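You operate a simulated robot arm through the tools that you are given. There is no shell and no other tool. Be economical: measure what you need, move in short steps, check, and stop when the job is done.

The job below is to be done with a simulated robot arm. You get a single attempt, and the scene is never put back.

Task
Wipe the oil patch off the table and put the lids back on the three open tins.
Fine: use the grey pad and lay it back; each lid on its own tin. What is to be rubbed or washed off counts as gone when no trace of it is left.

Only the result counts: the job must be done as asked and must still hold three seconds after the hand-in. Knocking over, shifting, dropping, spilling or breaking anything else fails it. A push-on lid holds only when it is set on centred and level and pressed home; a screw cap is set on level and turned clockwise until tight.

Robot
A 7-joint arm with a two-finger parallel gripper, fixed in place. Base frame: the origin is at the foot of the arm, x ahead of it, y to its left, z up; the work surface is at about z = 800. Readings come in mm, degrees, newtons and seconds.
With the tool pointing down near the work surface it reaches from about 240 to 680 mm from the base axis. Its first joint turns from -66.0 to 66.0 degrees. Payload 2.4 kg.
Tool frame: the origin (TCP) lies between the finger pads and is the grasp point; the fingertips stand 30 mm ahead of it; z points along the fingers, y is the line along which they close. Largest opening 94 mm; finger width 28, thickness 10; the body of the gripper, 50 by 96 mm, starts 55 mm behind the TCP.
Orientation is told as [roll, pitch, yaw] about the base's x, y, z axes, in that order, counted from this pose: with the fingers straight down and closing along the base's y, the tool's x points along the base's -x, its y along +y and its z along -z.

Tools
- The arm moves only by the tool step_arm. Its argument "series" is one flat list of numbers, 7 for each row, row after row: the shift along the tool's x, y, z in units of 400 mm (1.0 is 400 mm), then the turn, a rotation vector about the tool's x, y, z in units of 45 degrees (1.0 is 45 degrees), then the opening in per cent of the stroke, from 0 (shut) to 100 (fully open). In form: [dx, dy, dz, rx, ry, rz, hand, dx, dy, dz, rx, ry, rz, hand, ...]. A call has 1 to 10 rows; each row is the pose to reach, as a shift and turn from the pose commanded when the call began, along the tool's axes at that moment. A call with a number of a shift or a turn outside -1 to 1 is refused whole. A row lasts 0.2 s, in which the tool goes at most 50 mm and 8.6 degrees; a call with a longer step from one row to the next is refused whole, and so is a gripper value outside its range. Where a pose cannot be reached the arm comes as near as it can. A force on the tool above 70 N (or 10 N above the force at the start of the call, whichever is more), or a blocked arm, ends the call early, and 0.2 s more pass. The fingers move at their own pace (about 153 mm/s each) and stop on an object; they squeeze with about 28 N. The grip force told is the motor's: it shows also when the fingers shut on nothing. Time passes only in rows, and 0.2 s behind the last, so rows that repeat a pose let the fingers close. It gives the time, the measured TCP pose, the force on the tool (base axes), the opening and the grip force at its end, in the units of the frame above (readings bear some noise), with the torque about the TCP (base axes, N m) and any sound that the robot's microphone picked up, and new pictures: "pictures" is both (left out), scene, wrist or none.
- Cameras (640 x 400 px; columns grow to the right, rows downward): "scene" is fixed at [32.1, 490.9, 1447.2]; the picture's right is [-0.71, -0.71, 0.00], its down [-0.45, 0.45, -0.77] and it looks along [0.54, -0.54, -0.64] (base axes); focal length 350 px, centre (320, 200). "wrist" rides on the gripper at [76, 14, -102] in the tool frame; the picture's right is [-0.18, 0.98, 0.00], its down [-0.75, -0.14, -0.64] and it looks along [-0.63, -0.12, 0.77] (tool axes); focal length 243 px, centre (320, 200). There is no depth. A picture from a camera that has moved, and an enlarged one, comes with that camera's place and axes in the base frame and with its lens. The place of the scene camera against the robot may be out by one fixed shift of up to 25 mm in any direction.
- inspect(camera, box): a new picture of the part [left, top, right, bottom] of that camera's present view, enlarged. The clock stands still meanwhile.
- hand_in(): hands the job in; it is judged then, once.

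Work in short steps. Places have to be worked out from the pictures, the camera data and where the tool is seen: move nearer, look again, correct. Check each grasp and each placing, and mend what went wrong. You have 120 turns and 200 pictures in all, those below and enlarged ones among them. Open the gripper and draw the arm clear of the work before you hand the job in, unless the task says otherwise; then end with one line.

The tools are called after "Request:" as name(argument=value, ...) on one line, values as JSON. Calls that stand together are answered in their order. step_arm: Moves the arm, as the interface text tells. Its arguments: {"type":"object","properties":{"series":{"type":"array"},"pictures":{"type":"string","enum":["both","scene","wrist","none"]}},"required":["series"]} The other tools are called the same way: inspect (camera, box) takes an enlarged picture of a part of a camera's view; hand_in () hands the job in.

At the start:

```text
time_s: 0.0
tool_pos: [372.7, -53.2, 1138.7]
orientation: [0.0, 0.0, -0.1]
ft_force: [0.0, -0.3, 1.0]
torque: [0.01, -0.03, 0.03]
opening: 93.9
gripper_force: 0.1
```

scene: 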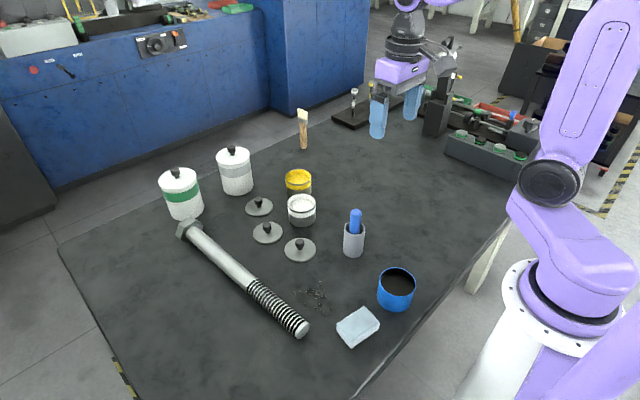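
wrist: 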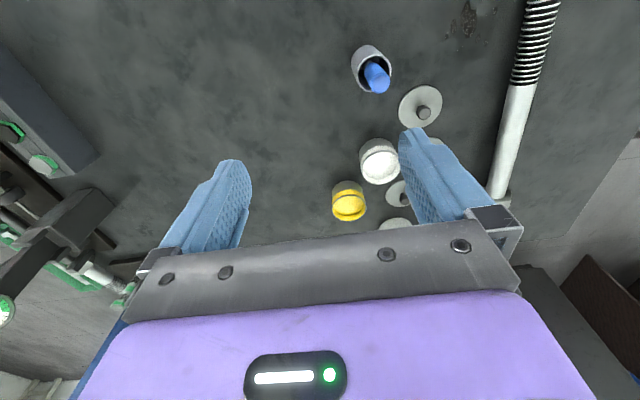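

I start by enlarging the scene view around the tins, lids, pad and patch.

Request:
inspect(camera="scene", box=[150, 130, 350, 270])

Request:
inspect(camera="scene", box=[260, 200, 440, 360])

```text
2.86 times, centred on (250, 200) of scene
camera zoom: at [32.1, 490.9, 1447.2], right [-0.71, -0.71, 0.0], down [-0.45, 0.45, -0.77], along [0.54, -0.54, -0.64], focal length 1000 px, centre (520, 200)
```

zoom: 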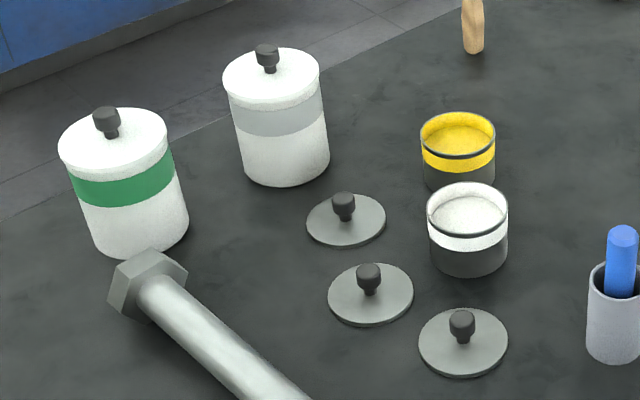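

```text
2.50 times, centred on (350, 280) of scene
camera zoom: at [32.1, 490.9, 1447.2], right [-0.71, -0.71, 0.0], down [-0.45, 0.45, -0.77], along [0.54, -0.54, -0.64], focal length 875 px, centre (245, 0)
```

zoom: 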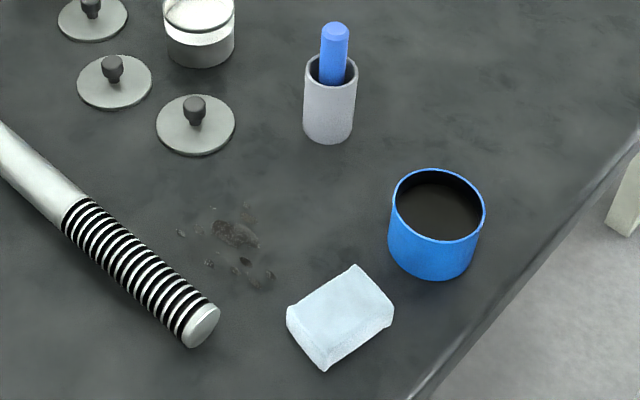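

Tins (yellow, white, blue) and three lids are located roughly. Oil patch is near (355,181), pad near (239,177). I move the wrist over the patch and pad to look from above.

Request:
step_arm(series=[0.0125, 0.094, 0.0575, 0, 0, 0, 100, 0.025, 0.1875, 0.115, 0, 0, 0, 100, 0.0375, 0.281, 0.1725, 0, 0, 0, 100, 0.05, 0.375, 0.23, 0, 0, 0, 100, 0.0625, 0.469, 0.2875, 0, 0, 0, 100, 0.075, 0.5625, 0.345, 0, 0, 0, 100], pictures="both")

```text
time_s: 1.4
tool_pos: [341.7, 173.5, 999.7]
orientation: [0.0, 0.0, -0.2]
ft_force: [-0.5, -0.5, -0.4]
torque: [-0.01, 0.03, 0.0]
opening: 94.0
gripper_force: 0.2
camera wrist: at [265.5, 189.7, 1102.3], right [0.19, 0.98, 0.0], down [0.75, -0.14, 0.64], along [0.63, -0.12, -0.77], focal length 243 px, centre (320, 200)
```

scene: 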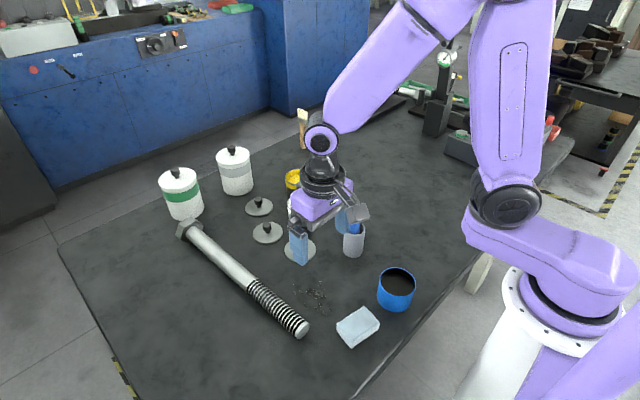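
wrist: 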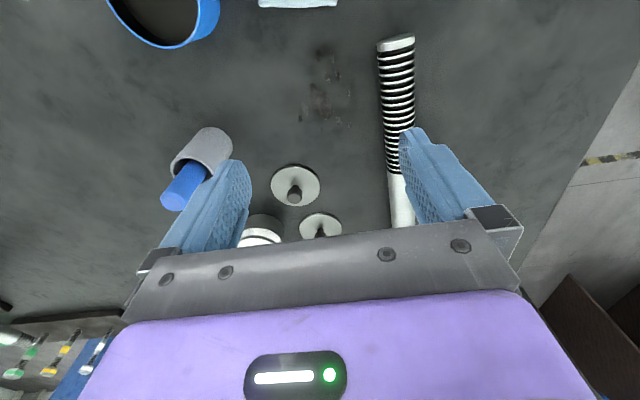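

Request:
inspect(camera="wrist", box=[240, 0, 440, 140])

Request:
inspect(camera="wrist", box=[220, 120, 400, 260])

```text
2.86 times, centred on (340, 70) of wrist
camera zoom: at [265.5, 189.7, 1102.3], right [0.19, 0.98, 0.0], down [0.75, -0.14, 0.64], along [0.63, -0.12, -0.77], focal length 693 px, centre (263, 571)
```

zoom: 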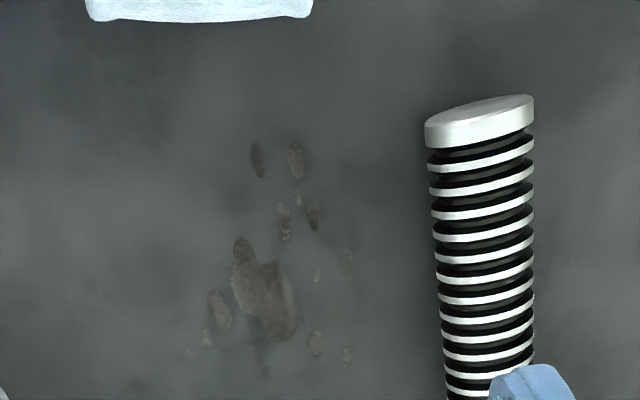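

```text
2.86 times, centred on (310, 190) of wrist
camera zoom: at [265.5, 189.7, 1102.3], right [0.19, 0.98, 0.0], down [0.75, -0.14, 0.64], along [0.63, -0.12, -0.77], focal length 693 px, centre (349, 229)
```

zoom: 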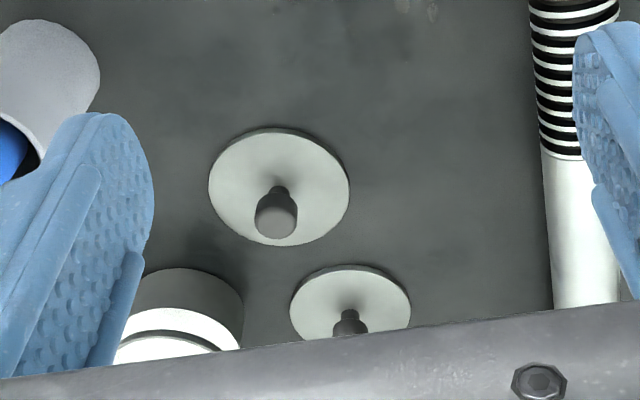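

The pad looks about 72×48 mm, centred near (243,172) and yawed slightly; the patch spans roughly x 305–402, y 130–212. I move above the pad for a closer look.

Request:
step_arm(series=[0.0975, -0.004, 0.033, 0, 0, 0, 100, 0.195, -0.008, 0.066, 0, 0, 0, 100, 0.2925, -0.0125, 0.1, 0, 0, 0, 100, 0.2925, -0.0125, 0.1, 0, 0, 0, 100], pictures="both")

```text
time_s: 2.4
tool_pos: [225.0, 167.9, 958.4]
orientation: [0.0, 0.1, -0.2]
ft_force: [0.1, 0.3, 0.8]
torque: [-0.01, 0.0, -0.01]
opening: 94.1
gripper_force: 0.0
camera wrist: at [149.0, 184.1, 1062.3], right [0.19, 0.98, 0.0], down [0.75, -0.14, 0.64], along [0.63, -0.12, -0.77], focal length 243 px, centre (320, 200)
```

scene: 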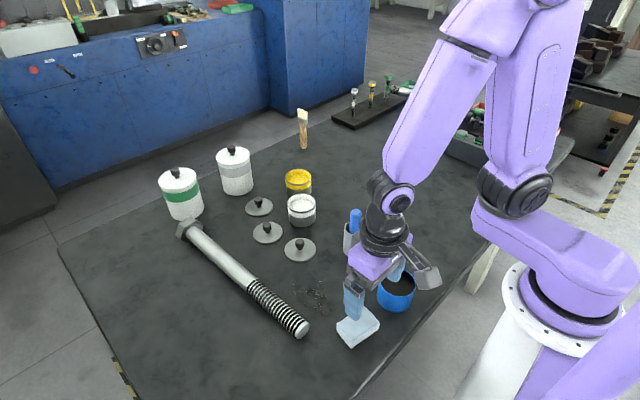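
wrist: 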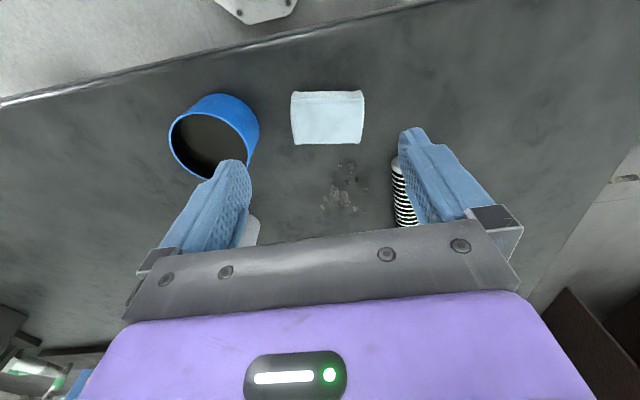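

Request:
inspect(camera="wrist", box=[160, 70, 400, 220])

```text
2.67 times, centred on (280, 145) of wrist
camera zoom: at [149.0, 184.1, 1062.3], right [0.19, 0.98, 0.0], down [0.75, -0.14, 0.64], along [0.63, -0.12, -0.77], focal length 647 px, centre (427, 347)
```

zoom: 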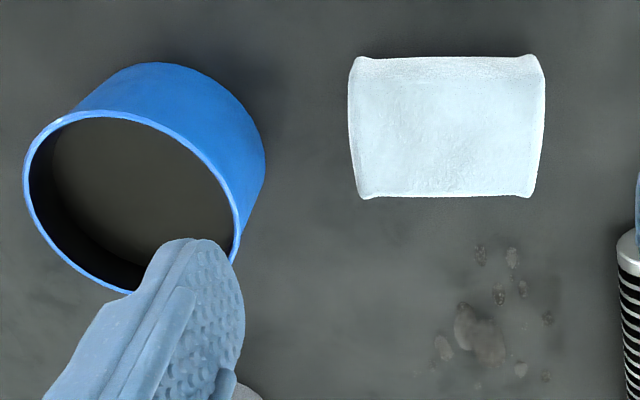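

The pad's top is centred near (248,173), yawed −11°. I turn to match and come down over it.

Request:
step_arm(series=[-0.03, 0.006, 0.07, 0, 0, 0.122, 100, -0.058, 0.0125, 0.145, 0, 0, 0.244, 100, -0.058, 0.0125, 0.195, 0, 0, 0.244, 100, -0.058, 0.0125, 0.195, 0, 0, 0.244, 100], pictures="both")

```text
time_s: 3.4
tool_pos: [250.0, 173.8, 880.6]
orientation: [0.1, 0.1, -11.0]
ft_force: [-0.8, 0.5, -0.5]
torque: [0.01, -0.02, 0.01]
opening: 94.1
gripper_force: 0.2
camera wrist: at [176.3, 203.3, 984.6], right [0.37, 0.93, 0.0], down [0.71, -0.28, 0.64], along [0.6, -0.24, -0.77], focal length 243 px, centre (320, 200)
```

scene: 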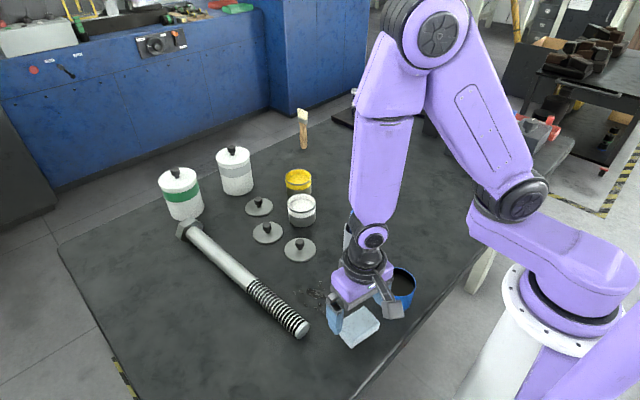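
wrist: 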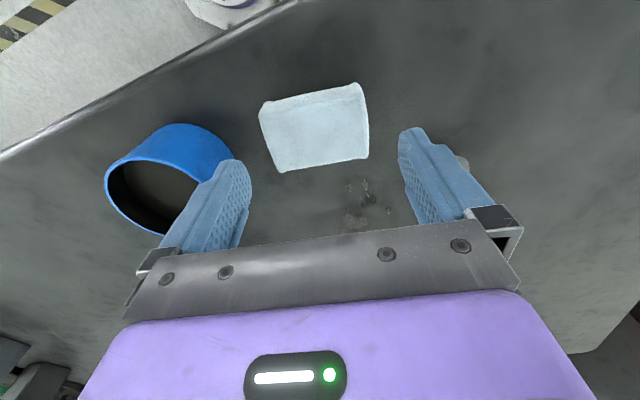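

The view is aligned with the pad, and the finger near the blue tin clears it by about 15 mm. I descend to TCP z 834 and close.

Request:
step_arm(series=[0.008, -0.004, 0.06, 0, 0, 0, 96, 0.008, -0.004, 0.1165, 0, 0, 0, 96, 0.008, -0.004, 0.1165, 0, 0, 0, 60, 0.008, -0.004, 0.1165, 0, 0, 0, 50, 0.008, -0.004, 0.1165, 0, 0, 0, 40], pictures="both")

```text
time_s: 4.6
tool_pos: [245.9, 172.6, 836.1]
orientation: [0.0, 0.1, -11.0]
ft_force: [-2.3, -3.3, 22.4]
torque: [-0.11, 0.12, 0.1]
opening: 74.3
gripper_force: 27.7
camera wrist: at [172.1, 202.2, 938.3], right [0.37, 0.93, 0.0], down [0.71, -0.28, 0.64], along [0.6, -0.24, -0.77], focal length 243 px, centre (320, 200)
```

scene: 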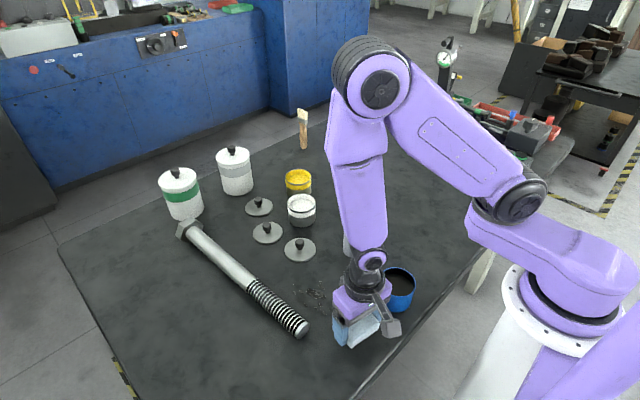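
wrist: 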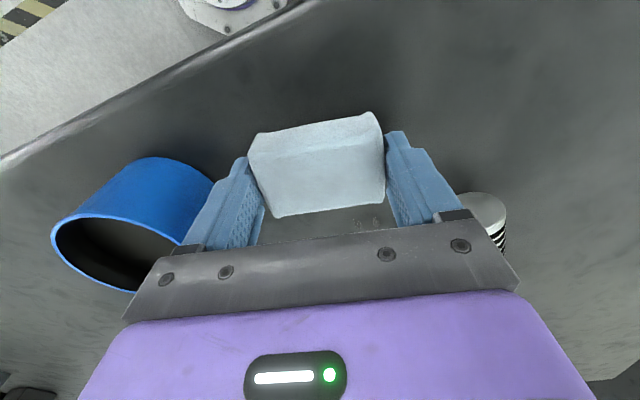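

Gripped at 74 mm, but there is a 22 N upward force, so something touches the table. I lift the pad a few mm and read the force.

Request:
step_arm(series=[0, 0, -0.0075, 0, 0, 0, 40, 0, 0, -0.0075, 0, 0, 0, 40], pictures="none")

Request:
step_arm(series=[0, 0, -0.09, 0, 0, 0, 40, 0, 0, -0.09, 0, 0, 0, 40], pictures="both")

```text
time_s: 5.2
tool_pos: [245.6, 172.6, 839.5]
orientation: [0.1, -0.1, -11.1]
ft_force: [0.3, 0.7, -1.6]
torque: [-0.02, 0.02, -0.02]
opening: 73.7
gripper_force: 27.8
```

```text
time_s: 5.8
tool_pos: [246.2, 172.8, 873.7]
orientation: [0.0, 0.0, -11.0]
ft_force: [0.4, -0.1, -0.8]
torque: [0.0, -0.01, 0.02]
opening: 74.1
gripper_force: 28.2
camera wrist: at [172.4, 202.9, 976.8], right [0.37, 0.93, 0.0], down [0.71, -0.28, 0.64], along [0.6, -0.24, -0.77], focal length 243 px, centre (320, 200)
```

scene: 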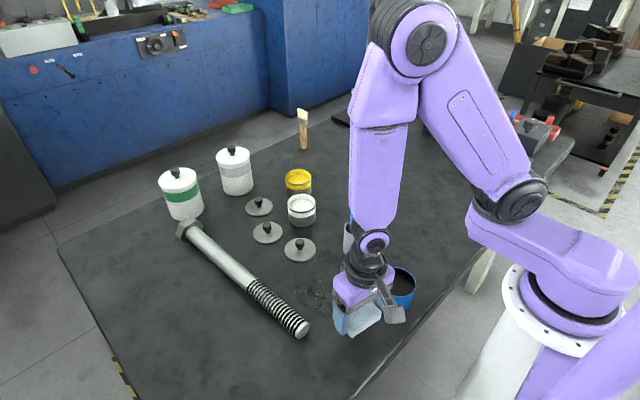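
wrist: 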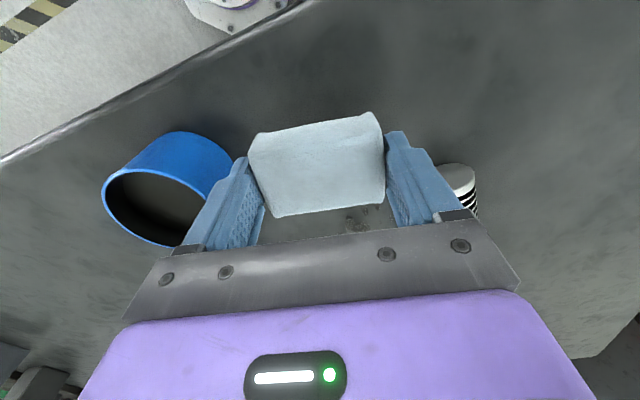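

The pad is held but the fingertips are flush with its bottom. I set it back, reopen, rise 6 mm and regrip so that the pad sticks out below the tips.

Request:
step_arm(series=[0, 0, 0.085, 0, 0, 0, 40, 0, 0, 0.085, 0, 0, 0, 40, 0, 0, 0.085, 0, 0, 0, 90, 0, 0, 0.07, 0, 0, 0, 90, 0, 0, 0.07, 0, 0, 0, 50, 0, 0, 0.07, 0, 0, 0, 40, 0, 0, 0.07, 0, 0, 0, 40], pictures="wrist")

```text
time_s: 7.4
tool_pos: [247.1, 172.3, 846.5]
orientation: [0.1, 0.0, -10.9]
ft_force: [-0.2, 0.0, 1.6]
torque: [0.02, 0.02, -0.01]
opening: 73.9
gripper_force: 28.1
camera wrist: at [172.9, 202.5, 949.1], right [0.37, 0.93, 0.0], down [0.71, -0.28, 0.64], along [0.6, -0.24, -0.77], focal length 243 px, centre (320, 200)
```

wrist: 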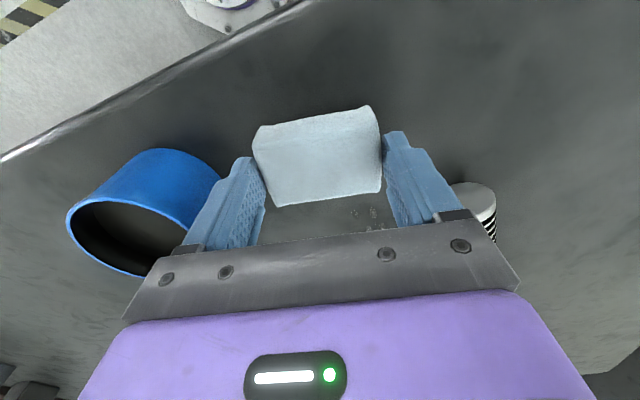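

Good grip, pad protruding about 10 mm. I lift, square the yaw to 0, and go to the start of the first stroke at (295,150).

Request:
step_arm(series=[0, 0, -0.05, 0, 0, 0, 40, -0.064, -0.016, -0.05, 0, 0, -0.122, 40, -0.128, -0.031, -0.05, 0, 0, -0.24, 40, -0.128, -0.031, -0.02, 0, 0, -0.24, 40, -0.128, -0.031, 0.0, 0, 0, -0.24, 40], pictures="scene")

```text
time_s: 8.6
tool_pos: [293.2, 149.5, 845.6]
orientation: [0.0, 0.0, -0.1]
ft_force: [0.0, 0.3, -0.6]
torque: [0.04, -0.01, 0.0]
opening: 73.8
gripper_force: 27.7
```

scene: 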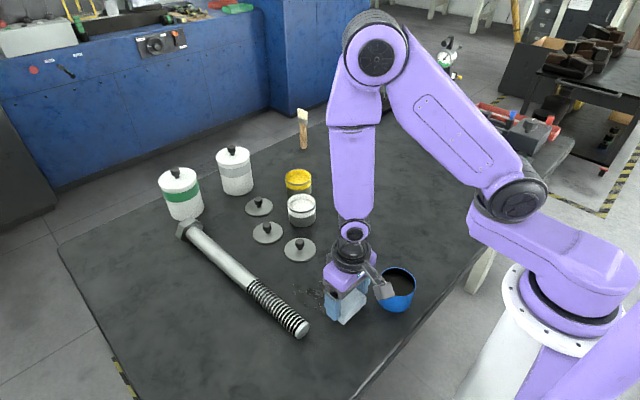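

Now I press 3 mm lower and stroke along +x to 395 and back.

Request:
step_arm(series=[0, 0, 0.0075, 0, 0, 0, 40, -0.065, 0, 0.0075, 0, 0, 0, 40, -0.13, 0, 0.0075, 0, 0, 0, 40, -0.195, 0, 0.0075, 0, 0, 0, 40, -0.26, 0, 0.0075, 0, 0, 0, 40], pictures="none")

```text
time_s: 9.8
tool_pos: [397.4, 149.2, 843.7]
orientation: [0.0, 0.1, -0.2]
ft_force: [-4.3, 0.2, 9.4]
torque: [-0.11, 0.18, -0.11]
opening: 73.9
gripper_force: 27.8
```

Contact force is about 9 N with friction, which is good for wiping. I return at slightly more pressure, shift to y≈180, and stroke again.

Request:
step_arm(series=[0.065, 0, 0.0025, 0, 0, 0, 40, 0.13, 0, 0.0025, 0, 0, 0, 40, 0.195, 0, 0.0025, 0, 0, 0, 40, 0.26, 0, 0.0025, 0, 0, 0, 40, 0.26, 0.075, 0.0025, 0, 0, 0, 40, 0.195, 0.075, 0.0025, 0, 0, 0, 40, 0.13, 0.075, 0.0025, 0, 0, 0, 40, 0.065, 0.075, 0.0025, 0, 0, 0, 40, 0, 0.075, 0.0025, 0, 0, 0, 40], pictures="none")

Request:
step_arm(series=[0.065, 0, 0, 0, 0, 0, 40, 0.13, 0, 0, 0, 0, 0, 40, 0.195, 0, 0, 0, 0, 0, 40, 0.26, 0, 0, 0, 0, 0, 40, 0.26, 0, -0.1, 0, 0, 0, 40, 0.3, -0.05, -0.15, 0, 0, 0, 40], pictures="both")

```text
time_s: 11.8
tool_pos: [396.9, 180.8, 842.7]
orientation: [0.0, 0.1, -0.2]
ft_force: [-0.4, 0.2, -0.2]
torque: [-0.01, 0.01, -0.02]
opening: 74.0
gripper_force: 28.0
```

```text
time_s: 13.2
tool_pos: [278.1, 160.8, 903.2]
orientation: [-0.1, 0.0, -0.4]
ft_force: [0.6, -0.7, -1.5]
torque: [0.02, 0.01, 0.02]
opening: 73.9
gripper_force: 27.0
camera wrist: at [202.0, 176.6, 1005.7], right [0.19, 0.98, 0.0], down [0.75, -0.15, 0.64], along [0.63, -0.12, -0.77], focal length 243 px, centre (320, 200)
```

scene: 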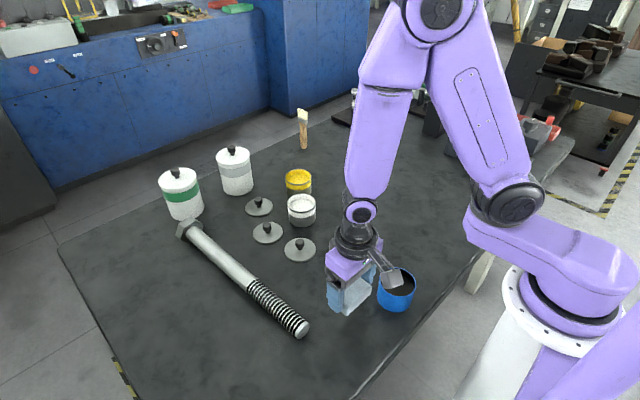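
wrist: 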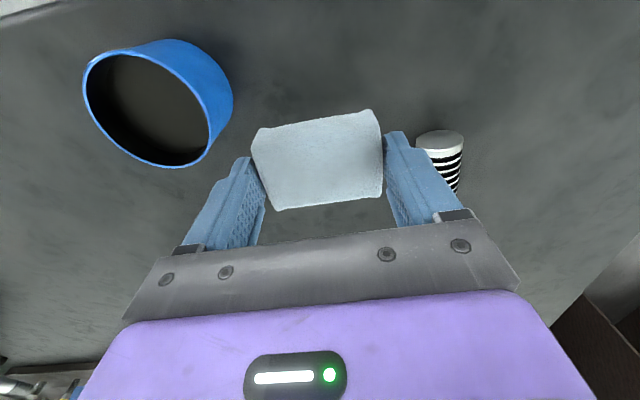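

The patch looks mostly gone; I enlarge the area to check for traces.

Request:
inspect(camera="scene", box=[265, 250, 365, 330])

Request:
inspect(camera="wrist", box=[220, 100, 460, 260])

```text
5.00 times, centred on (315, 290) of scene
camera zoom: at [32.3, 490.8, 1447.3], right [-0.71, -0.71, 0.0], down [-0.45, 0.45, -0.77], along [0.54, -0.54, -0.64], focal length 1751 px, centre (345, -250)
```

zoom: 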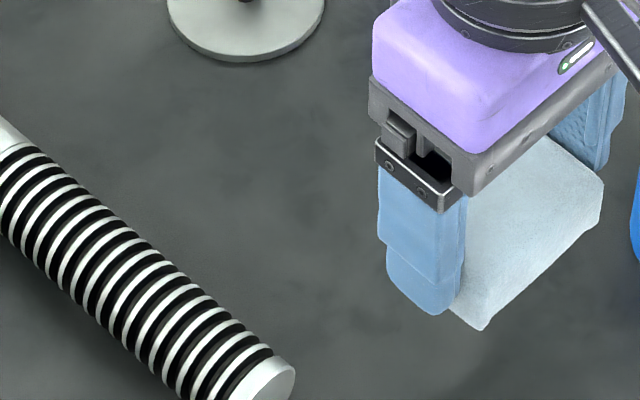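

```text
2.50 times, centred on (340, 180) of wrist
camera zoom: at [202.0, 176.6, 1005.7], right [0.19, 0.98, 0.0], down [0.75, -0.15, 0.64], along [0.63, -0.12, -0.77], focal length 606 px, centre (270, 250)
```

zoom: 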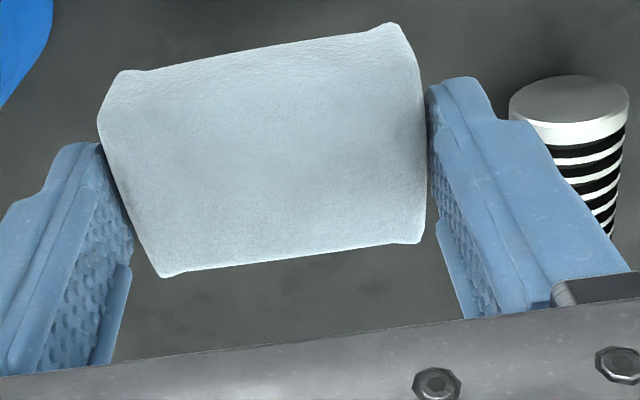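

It looks clean; I move the arm aside to see the part hidden by the gripper.

Request:
step_arm(series=[0.02, -0.05, -0.08, 0, 0, 0, 40, 0.05, -0.12, -0.16, 0, 0, 0, 40, 0.05, -0.2, -0.22, 0, 0, 0, 40], pictures="wrist")

Request:
inspect(camera="scene", box=[285, 255, 365, 315])

```text
time_s: 14.0
tool_pos: [257.6, 82.8, 991.2]
orientation: [-0.1, 0.0, -0.2]
ft_force: [0.4, -0.5, -0.1]
torque: [0.0, 0.0, -0.02]
opening: 74.0
gripper_force: 28.1
camera wrist: at [180.7, 97.9, 1094.0], right [0.19, 0.98, 0.0], down [0.75, -0.14, 0.64], along [0.63, -0.12, -0.77], focal length 243 px, centre (320, 200)
```

wrist: 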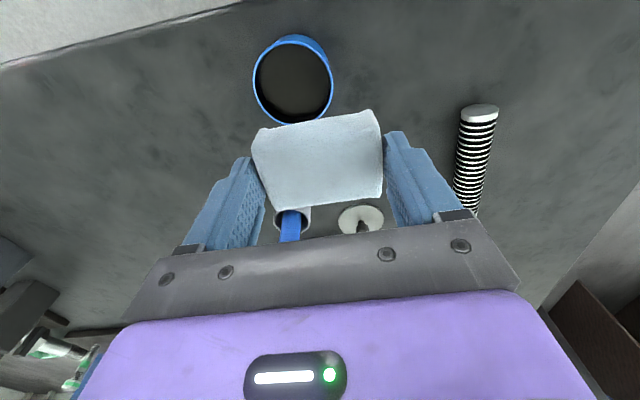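

```text
6.67 times, centred on (325, 285) of scene
camera zoom: at [32.1, 490.9, 1447.2], right [-0.71, -0.71, 0.0], down [-0.45, 0.45, -0.77], along [0.54, -0.54, -0.64], focal length 2334 px, centre (287, -367)
```

zoom: 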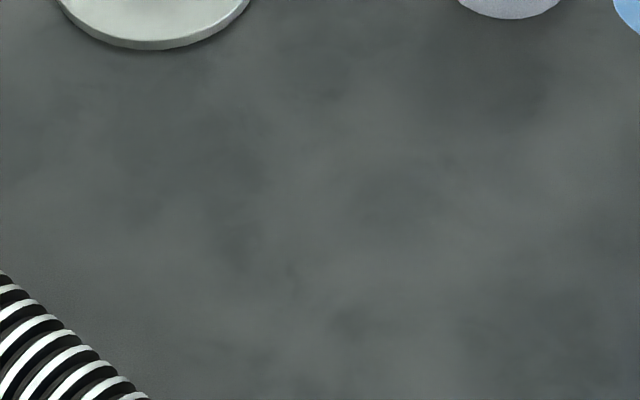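

Mostly clean; I enlarge further to decide whether the small dark smudges are just table texture.

Request:
inspect(camera="scene", box=[295, 275, 345, 310])

```text
11.43 times, centred on (320, 292) of scene
camera zoom: at [32.1, 490.9, 1447.2], right [-0.71, -0.71, 0.0], down [-0.45, 0.45, -0.77], along [0.54, -0.54, -0.64], focal length 4002 px, centre (320, -857)
```

zoom: 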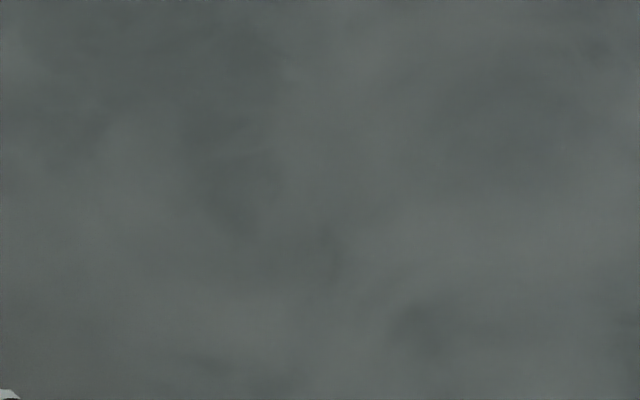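

The table is clean. I carry the pad back to its spot at (247,172.5), yaw −11°, hovering first.

Request:
step_arm(series=[0.01, 0.11, 0, 0, 0, 0.122, 40, 0.0275, 0.229, 0, 0, 0, 0.24, 40, 0.0275, 0.229, 0.12, 0, 0, 0.24, 40, 0.0275, 0.229, 0.24, 0, 0, 0.24, 40, 0.0275, 0.229, 0.335, 0, 0, 0.24, 40, 0.0275, 0.229, 0.355, 0, 0, 0.24, 40], pictures="wrist")

```text
time_s: 15.4
tool_pos: [246.4, 170.8, 847.4]
orientation: [0.0, 0.0, -11.1]
ft_force: [-0.2, -0.5, -0.6]
torque: [-0.02, 0.02, -0.04]
opening: 74.0
gripper_force: 28.3
camera wrist: at [173.7, 201.6, 950.2], right [0.37, 0.93, 0.0], down [0.71, -0.28, 0.64], along [0.6, -0.24, -0.77], focal length 243 px, centre (320, 200)
```

wrist: 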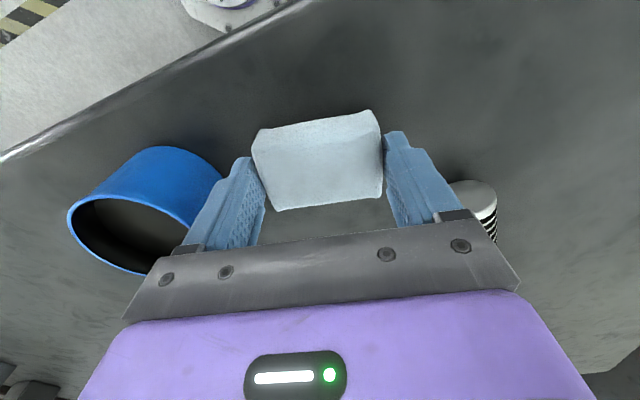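

The pad hovers a millimetre or so up. I lower it to contact, open and rise.

Request:
step_arm(series=[0, 0.003, 0.006, 0, 0, 0, 40, 0, 0.003, 0.006, 0, 0, 0, 80, 0, 0.003, 0.006, 0, 0, 0, 92, 0, 0.003, -0.1, 0, 0, 0, 92, 0, 0.003, -0.22, 0, 0, 0, 92, 0, 0.003, -0.34, 0, 0, 0.0, 92], pictures="both")

```text
time_s: 16.8
tool_pos: [247.5, 172.8, 986.4]
orientation: [0.0, 0.0, -10.9]
ft_force: [1.1, -0.3, 0.3]
torque: [0.01, -0.01, -0.03]
opening: 86.5
gripper_force: 0.1
camera wrist: at [173.1, 203.1, 1088.5], right [0.37, 0.93, 0.0], down [0.71, -0.28, 0.64], along [0.6, -0.24, -0.77], focal length 243 px, centre (320, 200)
```

scene: 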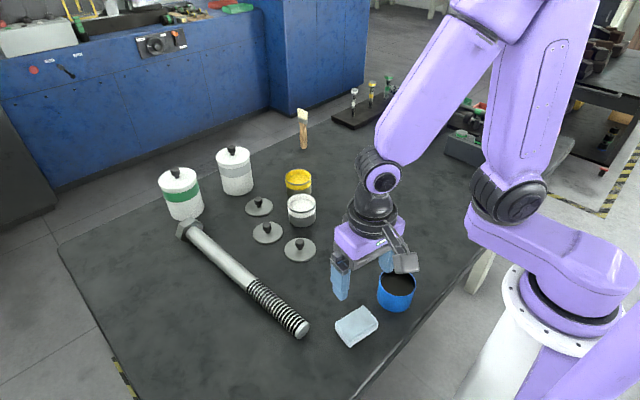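
wrist: 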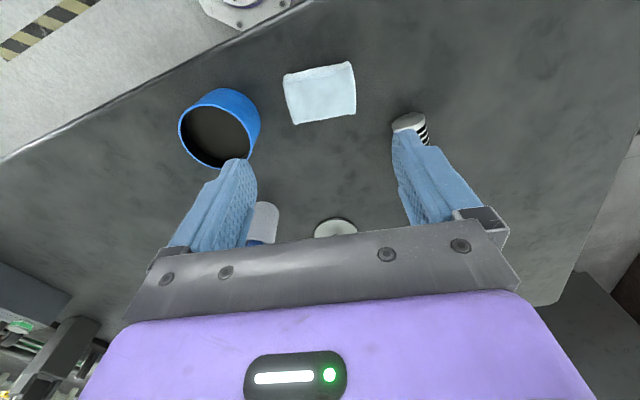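

The pad is back in place. Now I go above the lids to compare them closely.

Request:
step_arm(series=[-0.1, -0.008, 0, 0, 0, -0.04, 100, -0.2, -0.016, 0, 0, 0, -0.08, 100, -0.3, -0.024, 0.01, 0, 0, -0.12, 100, -0.4, -0.032, 0.02, 0, 0, -0.16, 100, -0.5, -0.04, 0.04, 0, 0, -0.2, 100, -0.575, -0.049, 0.06, 0, 0, -0.242, 100, -0.575, -0.049, 0.06, 0, 0, -0.242, 100], pictures="wrist")

Request:
inspect(camera="wrist", box=[200, 60, 440, 240])

Request:
inspect(camera="scene", box=[240, 190, 330, 265])

```text
time_s: 18.4
tool_pos: [470.5, 110.1, 961.9]
orientation: [-0.1, 0.0, 0.0]
ft_force: [-0.9, 0.2, 1.5]
torque: [-0.02, -0.02, 0.0]
opening: 94.0
gripper_force: 0.1
camera wrist: at [392.8, 125.9, 1064.5], right [0.18, 0.98, 0.0], down [0.75, -0.14, 0.64], along [0.63, -0.12, -0.77], focal length 243 px, centre (320, 200)
```

wrist: 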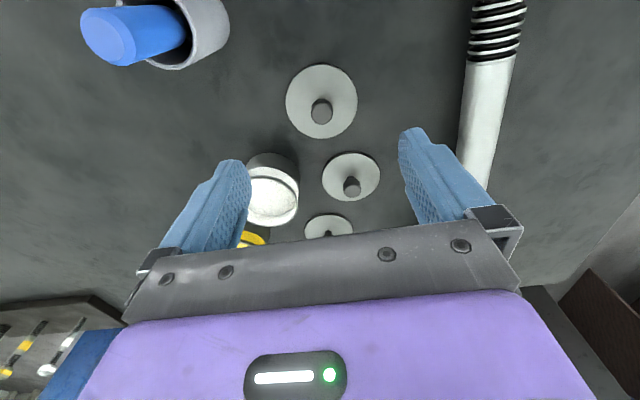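

```text
2.22 times, centred on (320, 150) of wrist
camera zoom: at [392.8, 125.9, 1064.5], right [0.18, 0.98, 0.0], down [0.75, -0.14, 0.64], along [0.63, -0.12, -0.77], focal length 539 px, centre (320, 311)
```

zoom: 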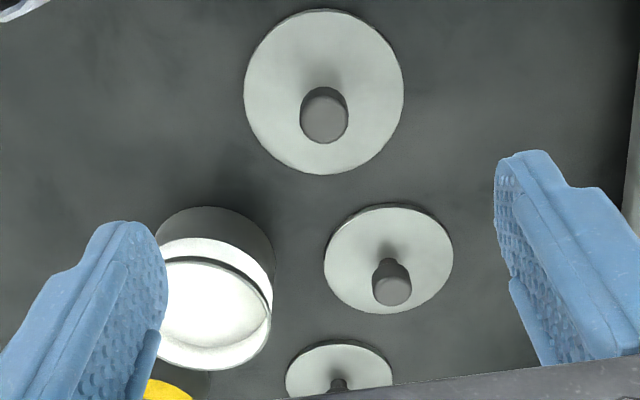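

```text
5.33 times, centred on (285, 228) of scene
camera zoom: at [32.2, 490.9, 1447.2], right [-0.71, -0.71, 0.0], down [-0.45, 0.45, -0.77], along [0.54, -0.54, -0.64], focal length 1868 px, centre (507, 53)
```

zoom: 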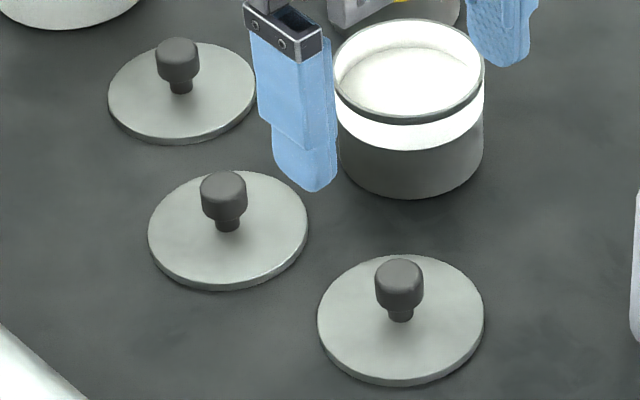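

All lids look the same size from above (75 mm), so I'll need to see their undersides. I descend over the nearest lid's knob at about (477,111).

Request:
step_arm(series=[-0.008, 0.001, 0.1, 0, 0, 0, 55, -0.016, 0.002, 0.205, 0, 0, 0, 55, -0.016, 0.002, 0.205, 0, 0, 0, 55], pictures="both")

```text
time_s: 19.2
tool_pos: [476.5, 111.1, 879.5]
orientation: [0.0, 0.0, -0.1]
ft_force: [0.2, -0.3, -0.6]
torque: [-0.02, 0.01, 0.01]
opening: 51.8
gripper_force: 0.0
camera wrist: at [398.4, 126.8, 982.2], right [0.19, 0.98, 0.0], down [0.75, -0.14, 0.64], along [0.63, -0.12, -0.77], focal length 243 px, centre (320, 200)
```

scene: 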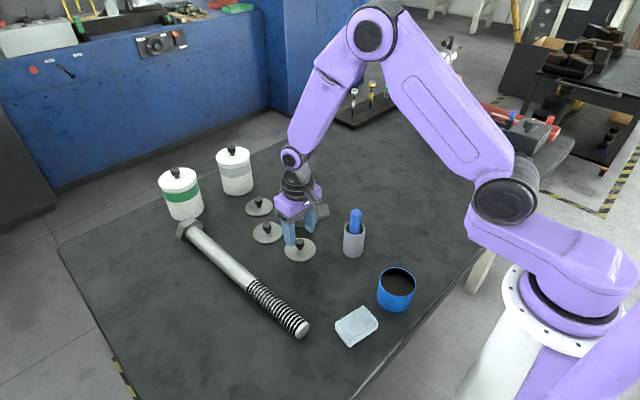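
wrist: 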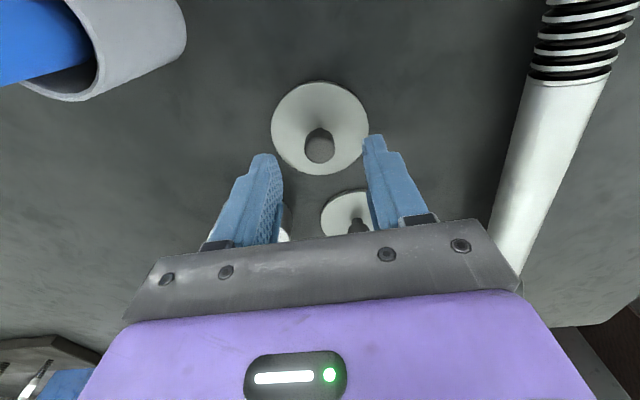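

The knob is centred near (475,112). I descend to TCP z 843 and close on it.

Request:
step_arm(series=[0.005, 0.003, 0.05, 0, 0, 0, 55, 0.005, 0.003, 0.091, 0, 0, 0, 55, 0.005, 0.003, 0.091, 0, 0, 0, 10, 0.005, 0.003, 0.091, 0, 0, 0, 5, 0.005, 0.003, 0.091, 0, 0, 0, 5], pictures="both")

```text
time_s: 20.4
tool_pos: [473.6, 112.4, 843.3]
orientation: [0.0, 0.0, 0.0]
ft_force: [0.8, -0.5, 0.2]
torque: [-0.01, 0.0, -0.03]
opening: 19.4
gripper_force: 28.2
camera wrist: at [396.5, 128.1, 945.6], right [0.19, 0.98, 0.0], down [0.75, -0.14, 0.64], along [0.63, -0.12, -0.77], focal length 243 px, centre (320, 200)
```

scene: 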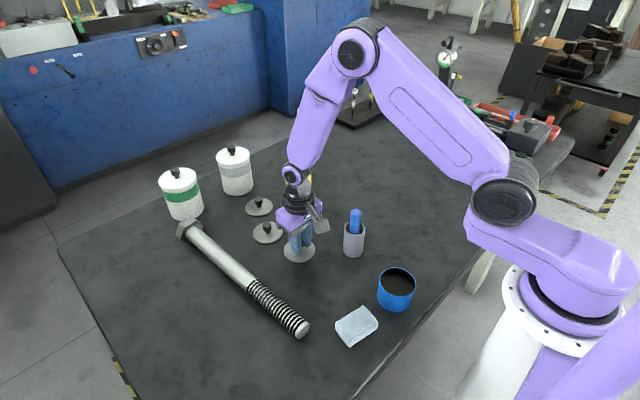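
wrist: 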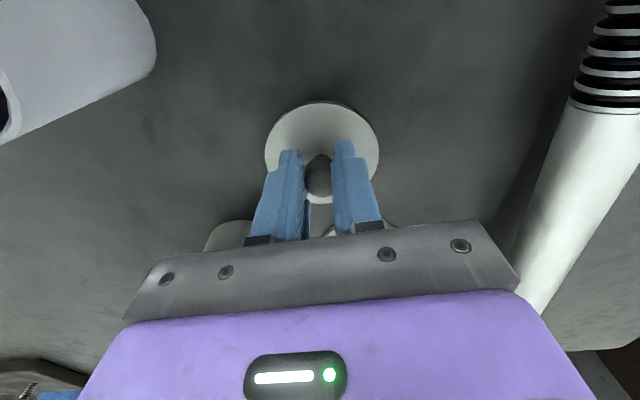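

Knob gripped (19.4 mm). I lift the lid high and tilt it toward the scene camera to see its underside.

Request:
step_arm(series=[0, 0, -0.1, 0, 0, 0, 5, 0, -0.03, -0.2, 0, 0, 0, 5, 0, -0.07, -0.3, -0.16, 0, 0, 5, 0, -0.11, -0.4, -0.33, 0, 0, 5, 0, -0.15, -0.5, -0.5, 0, 0, 5, 0, -0.2, -0.6, -0.67, 0, 0, 5, 0, -0.25, -0.7, -0.84, 0, 0, 5, 0, -0.3, -0.8, -1.0, 0, 0, 5, 0, -0.3, -0.8, -1.0, 0, 0, 5], pictures="scene")

```text
time_s: 22.4
tool_pos: [474.0, -7.6, 1163.3]
orientation: [45.2, 0.0, -0.1]
ft_force: [-0.4, 0.3, 0.5]
torque: [0.01, -0.03, -0.03]
opening: 19.4
gripper_force: 28.0
```

scene: 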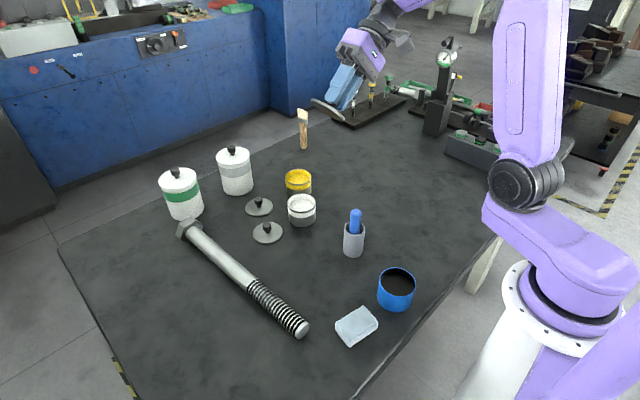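

Request:
inspect(camera="scene", box=[300, 80, 370, 130])

```text
8.00 times, centred on (335, 105) of scene
camera zoom: at [32.2, 490.8, 1447.2], right [-0.71, -0.71, 0.0], down [-0.45, 0.45, -0.77], along [0.54, -0.54, -0.64], focal length 2801 px, centre (200, 960)
```

zoom: 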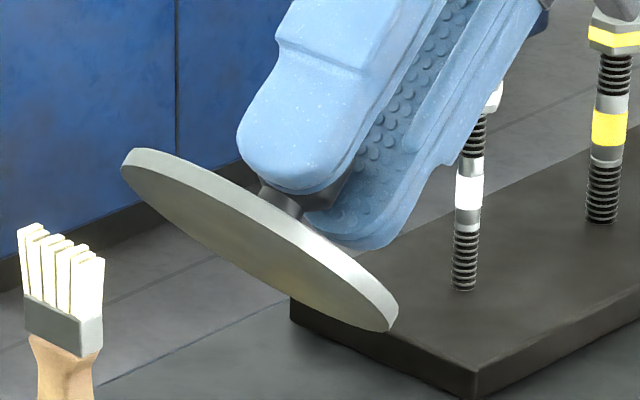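

The underside is just coming into view; I tilt about 25° further.

Request:
step_arm(series=[0, 0, 0, -0.18, 0, 0, 5, 0, 0, 0, -0.36, 0, 0, 5, 0, 0, 0, -0.54, 0, 0, 5, 0, 0, 0, -0.54, 0, 0, 5], pictures="none")

Request:
inspect(camera="scene", box=[290, 60, 390, 130])

```text
time_s: 23.4
tool_pos: [473.3, -8.4, 1162.7]
orientation: [69.5, 0.0, -0.1]
ft_force: [0.2, 0.0, 0.2]
torque: [-0.01, 0.02, 0.03]
opening: 19.2
gripper_force: 28.5
```

```text
5.71 times, centred on (340, 95) of scene
camera zoom: at [32.2, 490.9, 1447.2], right [-0.71, -0.71, 0.0], down [-0.45, 0.45, -0.77], along [0.54, -0.54, -0.64], focal length 2001 px, centre (206, 800)
```

zoom: 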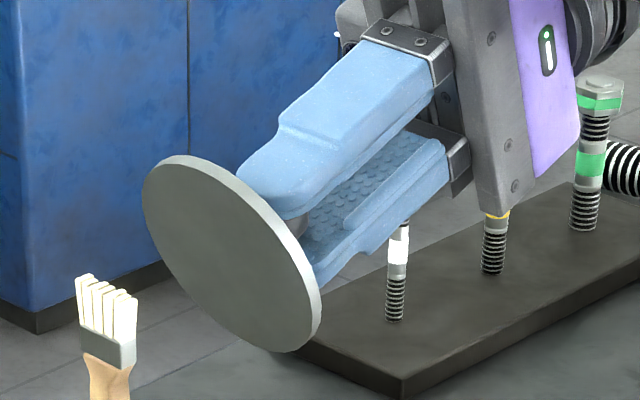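

The underside is plain grey. By layout the lids pair naturally (nearest to blue tin is this one), but I'll check the other lids before pressing anything. I untilt first.

Request:
step_arm(series=[0, 0, 0, 0.18, 0, 0, 5, 0, 0, 0, 0.36, 0, 0, 5, 0, 0, 0, 0.54, 0, 0, 5, 0, 0, 0, 0.72, 0, 0, 5, 0, 0, 0, 0.9, 0, 0, 5, 0, 0, 0, 1.0, 0, 0, 5], pictures="none")

Request:
step_arm(series=[0, 0, 0, 0.18, 0, 0, 5, 0, 0, 0, 0.36, 0, 0, 5, 0, 0, 0, 0.544, 0, 0, 5, 0, 0, 0, 0.544, 0, 0, 5], pictures="both")

```text
time_s: 24.8
tool_pos: [474.1, -7.4, 1162.5]
orientation: [24.2, 0.0, -0.1]
ft_force: [0.0, -0.5, -0.2]
torque: [0.03, 0.02, -0.02]
opening: 19.3
gripper_force: 27.8
```

```text
time_s: 25.8
tool_pos: [473.8, -8.0, 1162.2]
orientation: [-0.3, 0.1, -0.2]
ft_force: [1.0, -0.4, -0.4]
torque: [0.03, 0.01, 0.04]
opening: 19.0
gripper_force: 28.3
camera wrist: at [396.5, 8.6, 1265.0], right [0.19, 0.98, 0.0], down [0.75, -0.14, 0.64], along [0.63, -0.12, -0.77], focal length 243 px, centre (320, 200)
```

scene: 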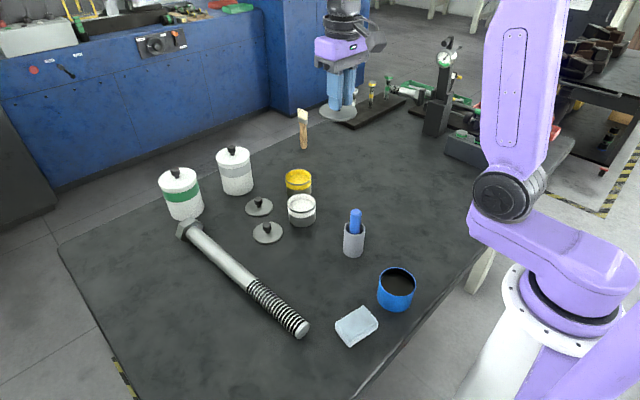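
wrist: 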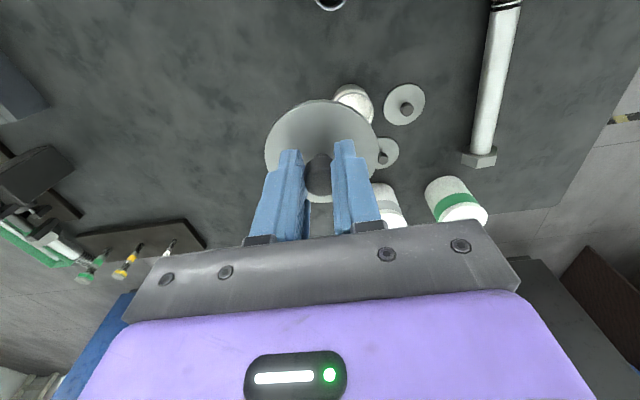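

Lid is upright again. I carry it toward the blue tin and look from a hover.

Request:
step_arm(series=[0.085, 0.024, 0.058, -0.006, 0, 0, 5, 0.17, 0.048, 0.116, -0.006, 0, 0, 5, 0.255, 0.073, 0.174, -0.006, 0, 0, 5, 0.34, 0.097, 0.232, -0.006, 0, 0, 5, 0.425, 0.121, 0.29, -0.006, 0, 0, 5, 0.51, 0.146, 0.347, -0.006, 0, 0, 5, 0.595, 0.17, 0.405, -0.006, 0, 0, 5, 0.595, 0.17, 0.405, -0.006, 0, 0, 5], pictures="both")

```text
time_s: 27.6
tool_pos: [248.1, 47.3, 1001.4]
orientation: [0.1, 0.1, -5.3]
ft_force: [-4.3, 4.2, -0.5]
torque: [-0.37, -0.37, 0.06]
opening: 19.4
gripper_force: 28.2
camera wrist: at [173.0, 69.7, 1103.5], right [0.27, 0.96, 0.0], down [0.74, -0.21, 0.64], along [0.62, -0.17, -0.77], focal length 243 px, centre (320, 200)
```

scene: 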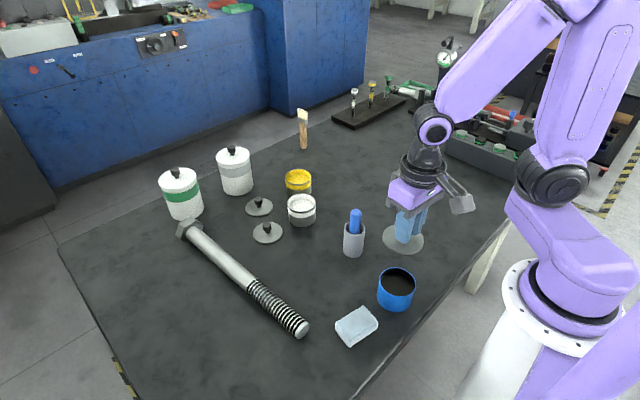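
wrist: 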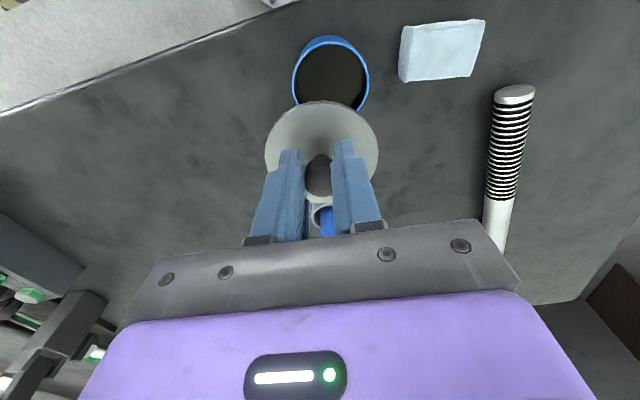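

The arm stopped a bit short of the tin (reach limit at this height). The tin now appears centred near (239,64); I go lower, where the reach inward is better.

Request:
step_arm(series=[-0.015, 0.0075, 0.07, 0, 0, 0, 5, -0.015, 0.0075, 0.14, 0, 0, 0, 5, -0.015, 0.0075, 0.19, 0, 0, 0, 5, -0.015, 0.0075, 0.19, 0, 0, 0, 5], pictures="both")

```text
time_s: 28.6
tool_pos: [241.3, 64.3, 922.9]
orientation: [0.0, 0.0, -0.1]
ft_force: [-0.6, -0.7, 0.6]
torque: [-0.03, -0.01, 0.03]
opening: 18.9
gripper_force: 28.4
camera wrist: at [165.1, 78.9, 1026.3], right [0.19, 0.98, 0.0], down [0.75, -0.14, 0.64], along [0.63, -0.12, -0.77], focal length 243 px, centre (320, 200)
```

scene: 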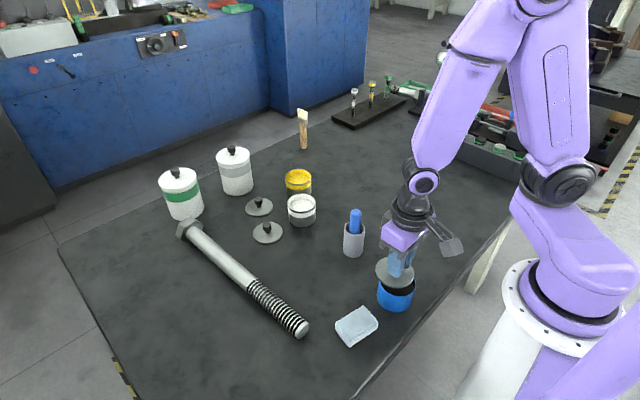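
wrist: 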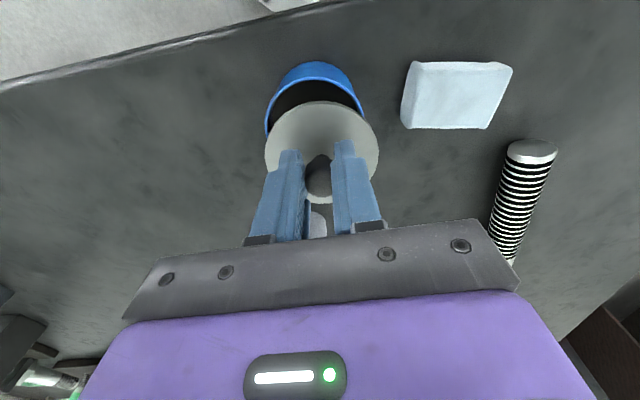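

Now the arm reached (241,64,923). I enlarge both views to measure the tin rim against the lid.

Request:
inspect(camera="wrist", box=[240, 50, 400, 210])

Request:
inspect(camera="scene", box=[350, 240, 440, 325])

```text
2.50 times, centred on (320, 130) of wrist
camera zoom: at [165.1, 78.9, 1026.3], right [0.19, 0.98, 0.0], down [0.75, -0.14, 0.64], along [0.63, -0.12, -0.77], focal length 606 px, centre (320, 375)
```

zoom: 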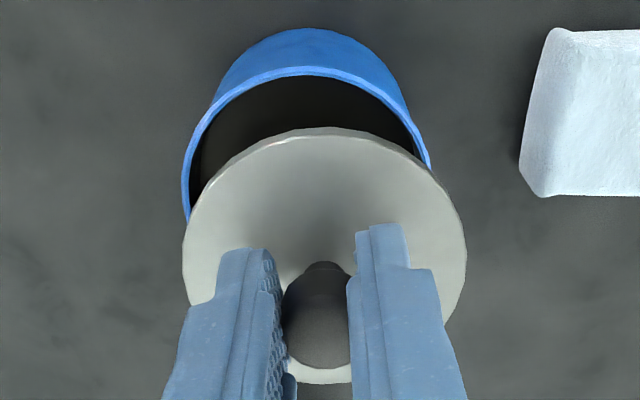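

```text
4.71 times, centred on (395, 282) of scene
camera zoom: at [32.1, 490.9, 1447.2], right [-0.71, -0.71, 0.0], down [-0.45, 0.45, -0.77], along [0.54, -0.54, -0.64], focal length 1648 px, centre (-33, -188)
```

zoom: 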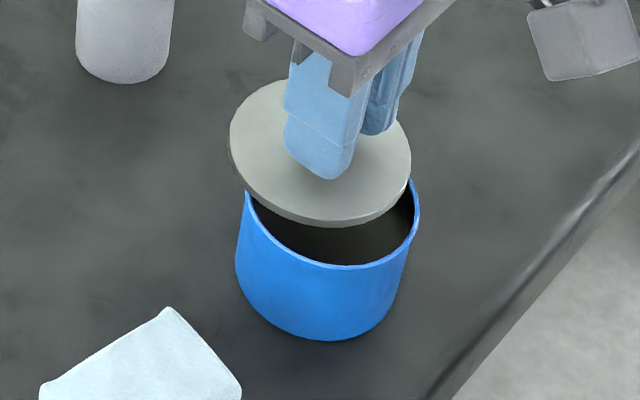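

Rim estimated centred near (240,61), top ~50 mm above the table. I shift there and lower to about 7 mm above seating, then compare again.

Request:
step_arm(series=[0.003, -0.008, 0.03, 0, 0, 0, 5, 0.003, -0.008, 0.056, 0, 0, 0, 5, 0.003, -0.008, 0.056, 0, 0, 0, 5], pictures="none")

Request:
inspect(camera="wrist", box=[240, 50, 400, 210])

Request:
inspect(camera="scene", box=[350, 240, 440, 325])

```text
time_s: 29.4
tool_pos: [240.8, 60.4, 902.6]
orientation: [0.1, -0.1, -0.1]
ft_force: [-0.3, 0.4, -0.2]
torque: [-0.01, -0.03, 0.02]
opening: 19.4
gripper_force: 28.6
```

```text
2.50 times, centred on (320, 130) of wrist
camera zoom: at [163.5, 75.7, 1004.3], right [0.19, 0.98, 0.0], down [0.75, -0.14, 0.64], along [0.63, -0.12, -0.77], focal length 606 px, centre (320, 375)
```

zoom: 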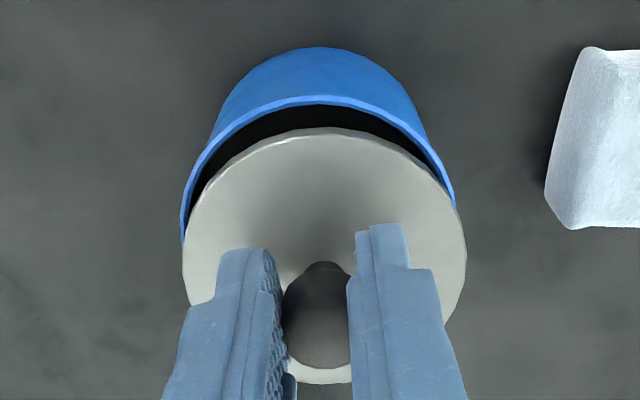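

```text
4.71 times, centred on (395, 282) of scene
camera zoom: at [32.1, 490.9, 1447.2], right [-0.71, -0.71, 0.0], down [-0.45, 0.45, -0.77], along [0.54, -0.54, -0.64], focal length 1648 px, centre (-33, -188)
```

zoom: 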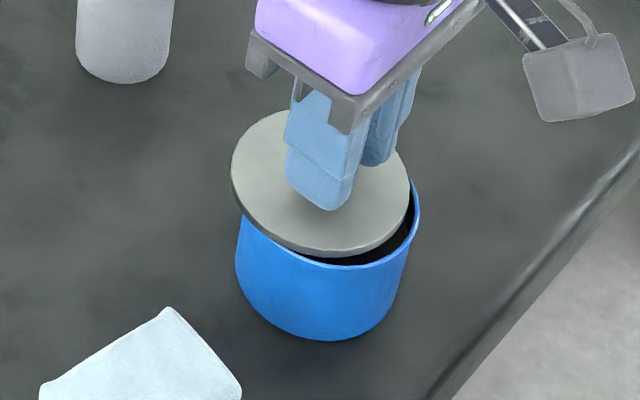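

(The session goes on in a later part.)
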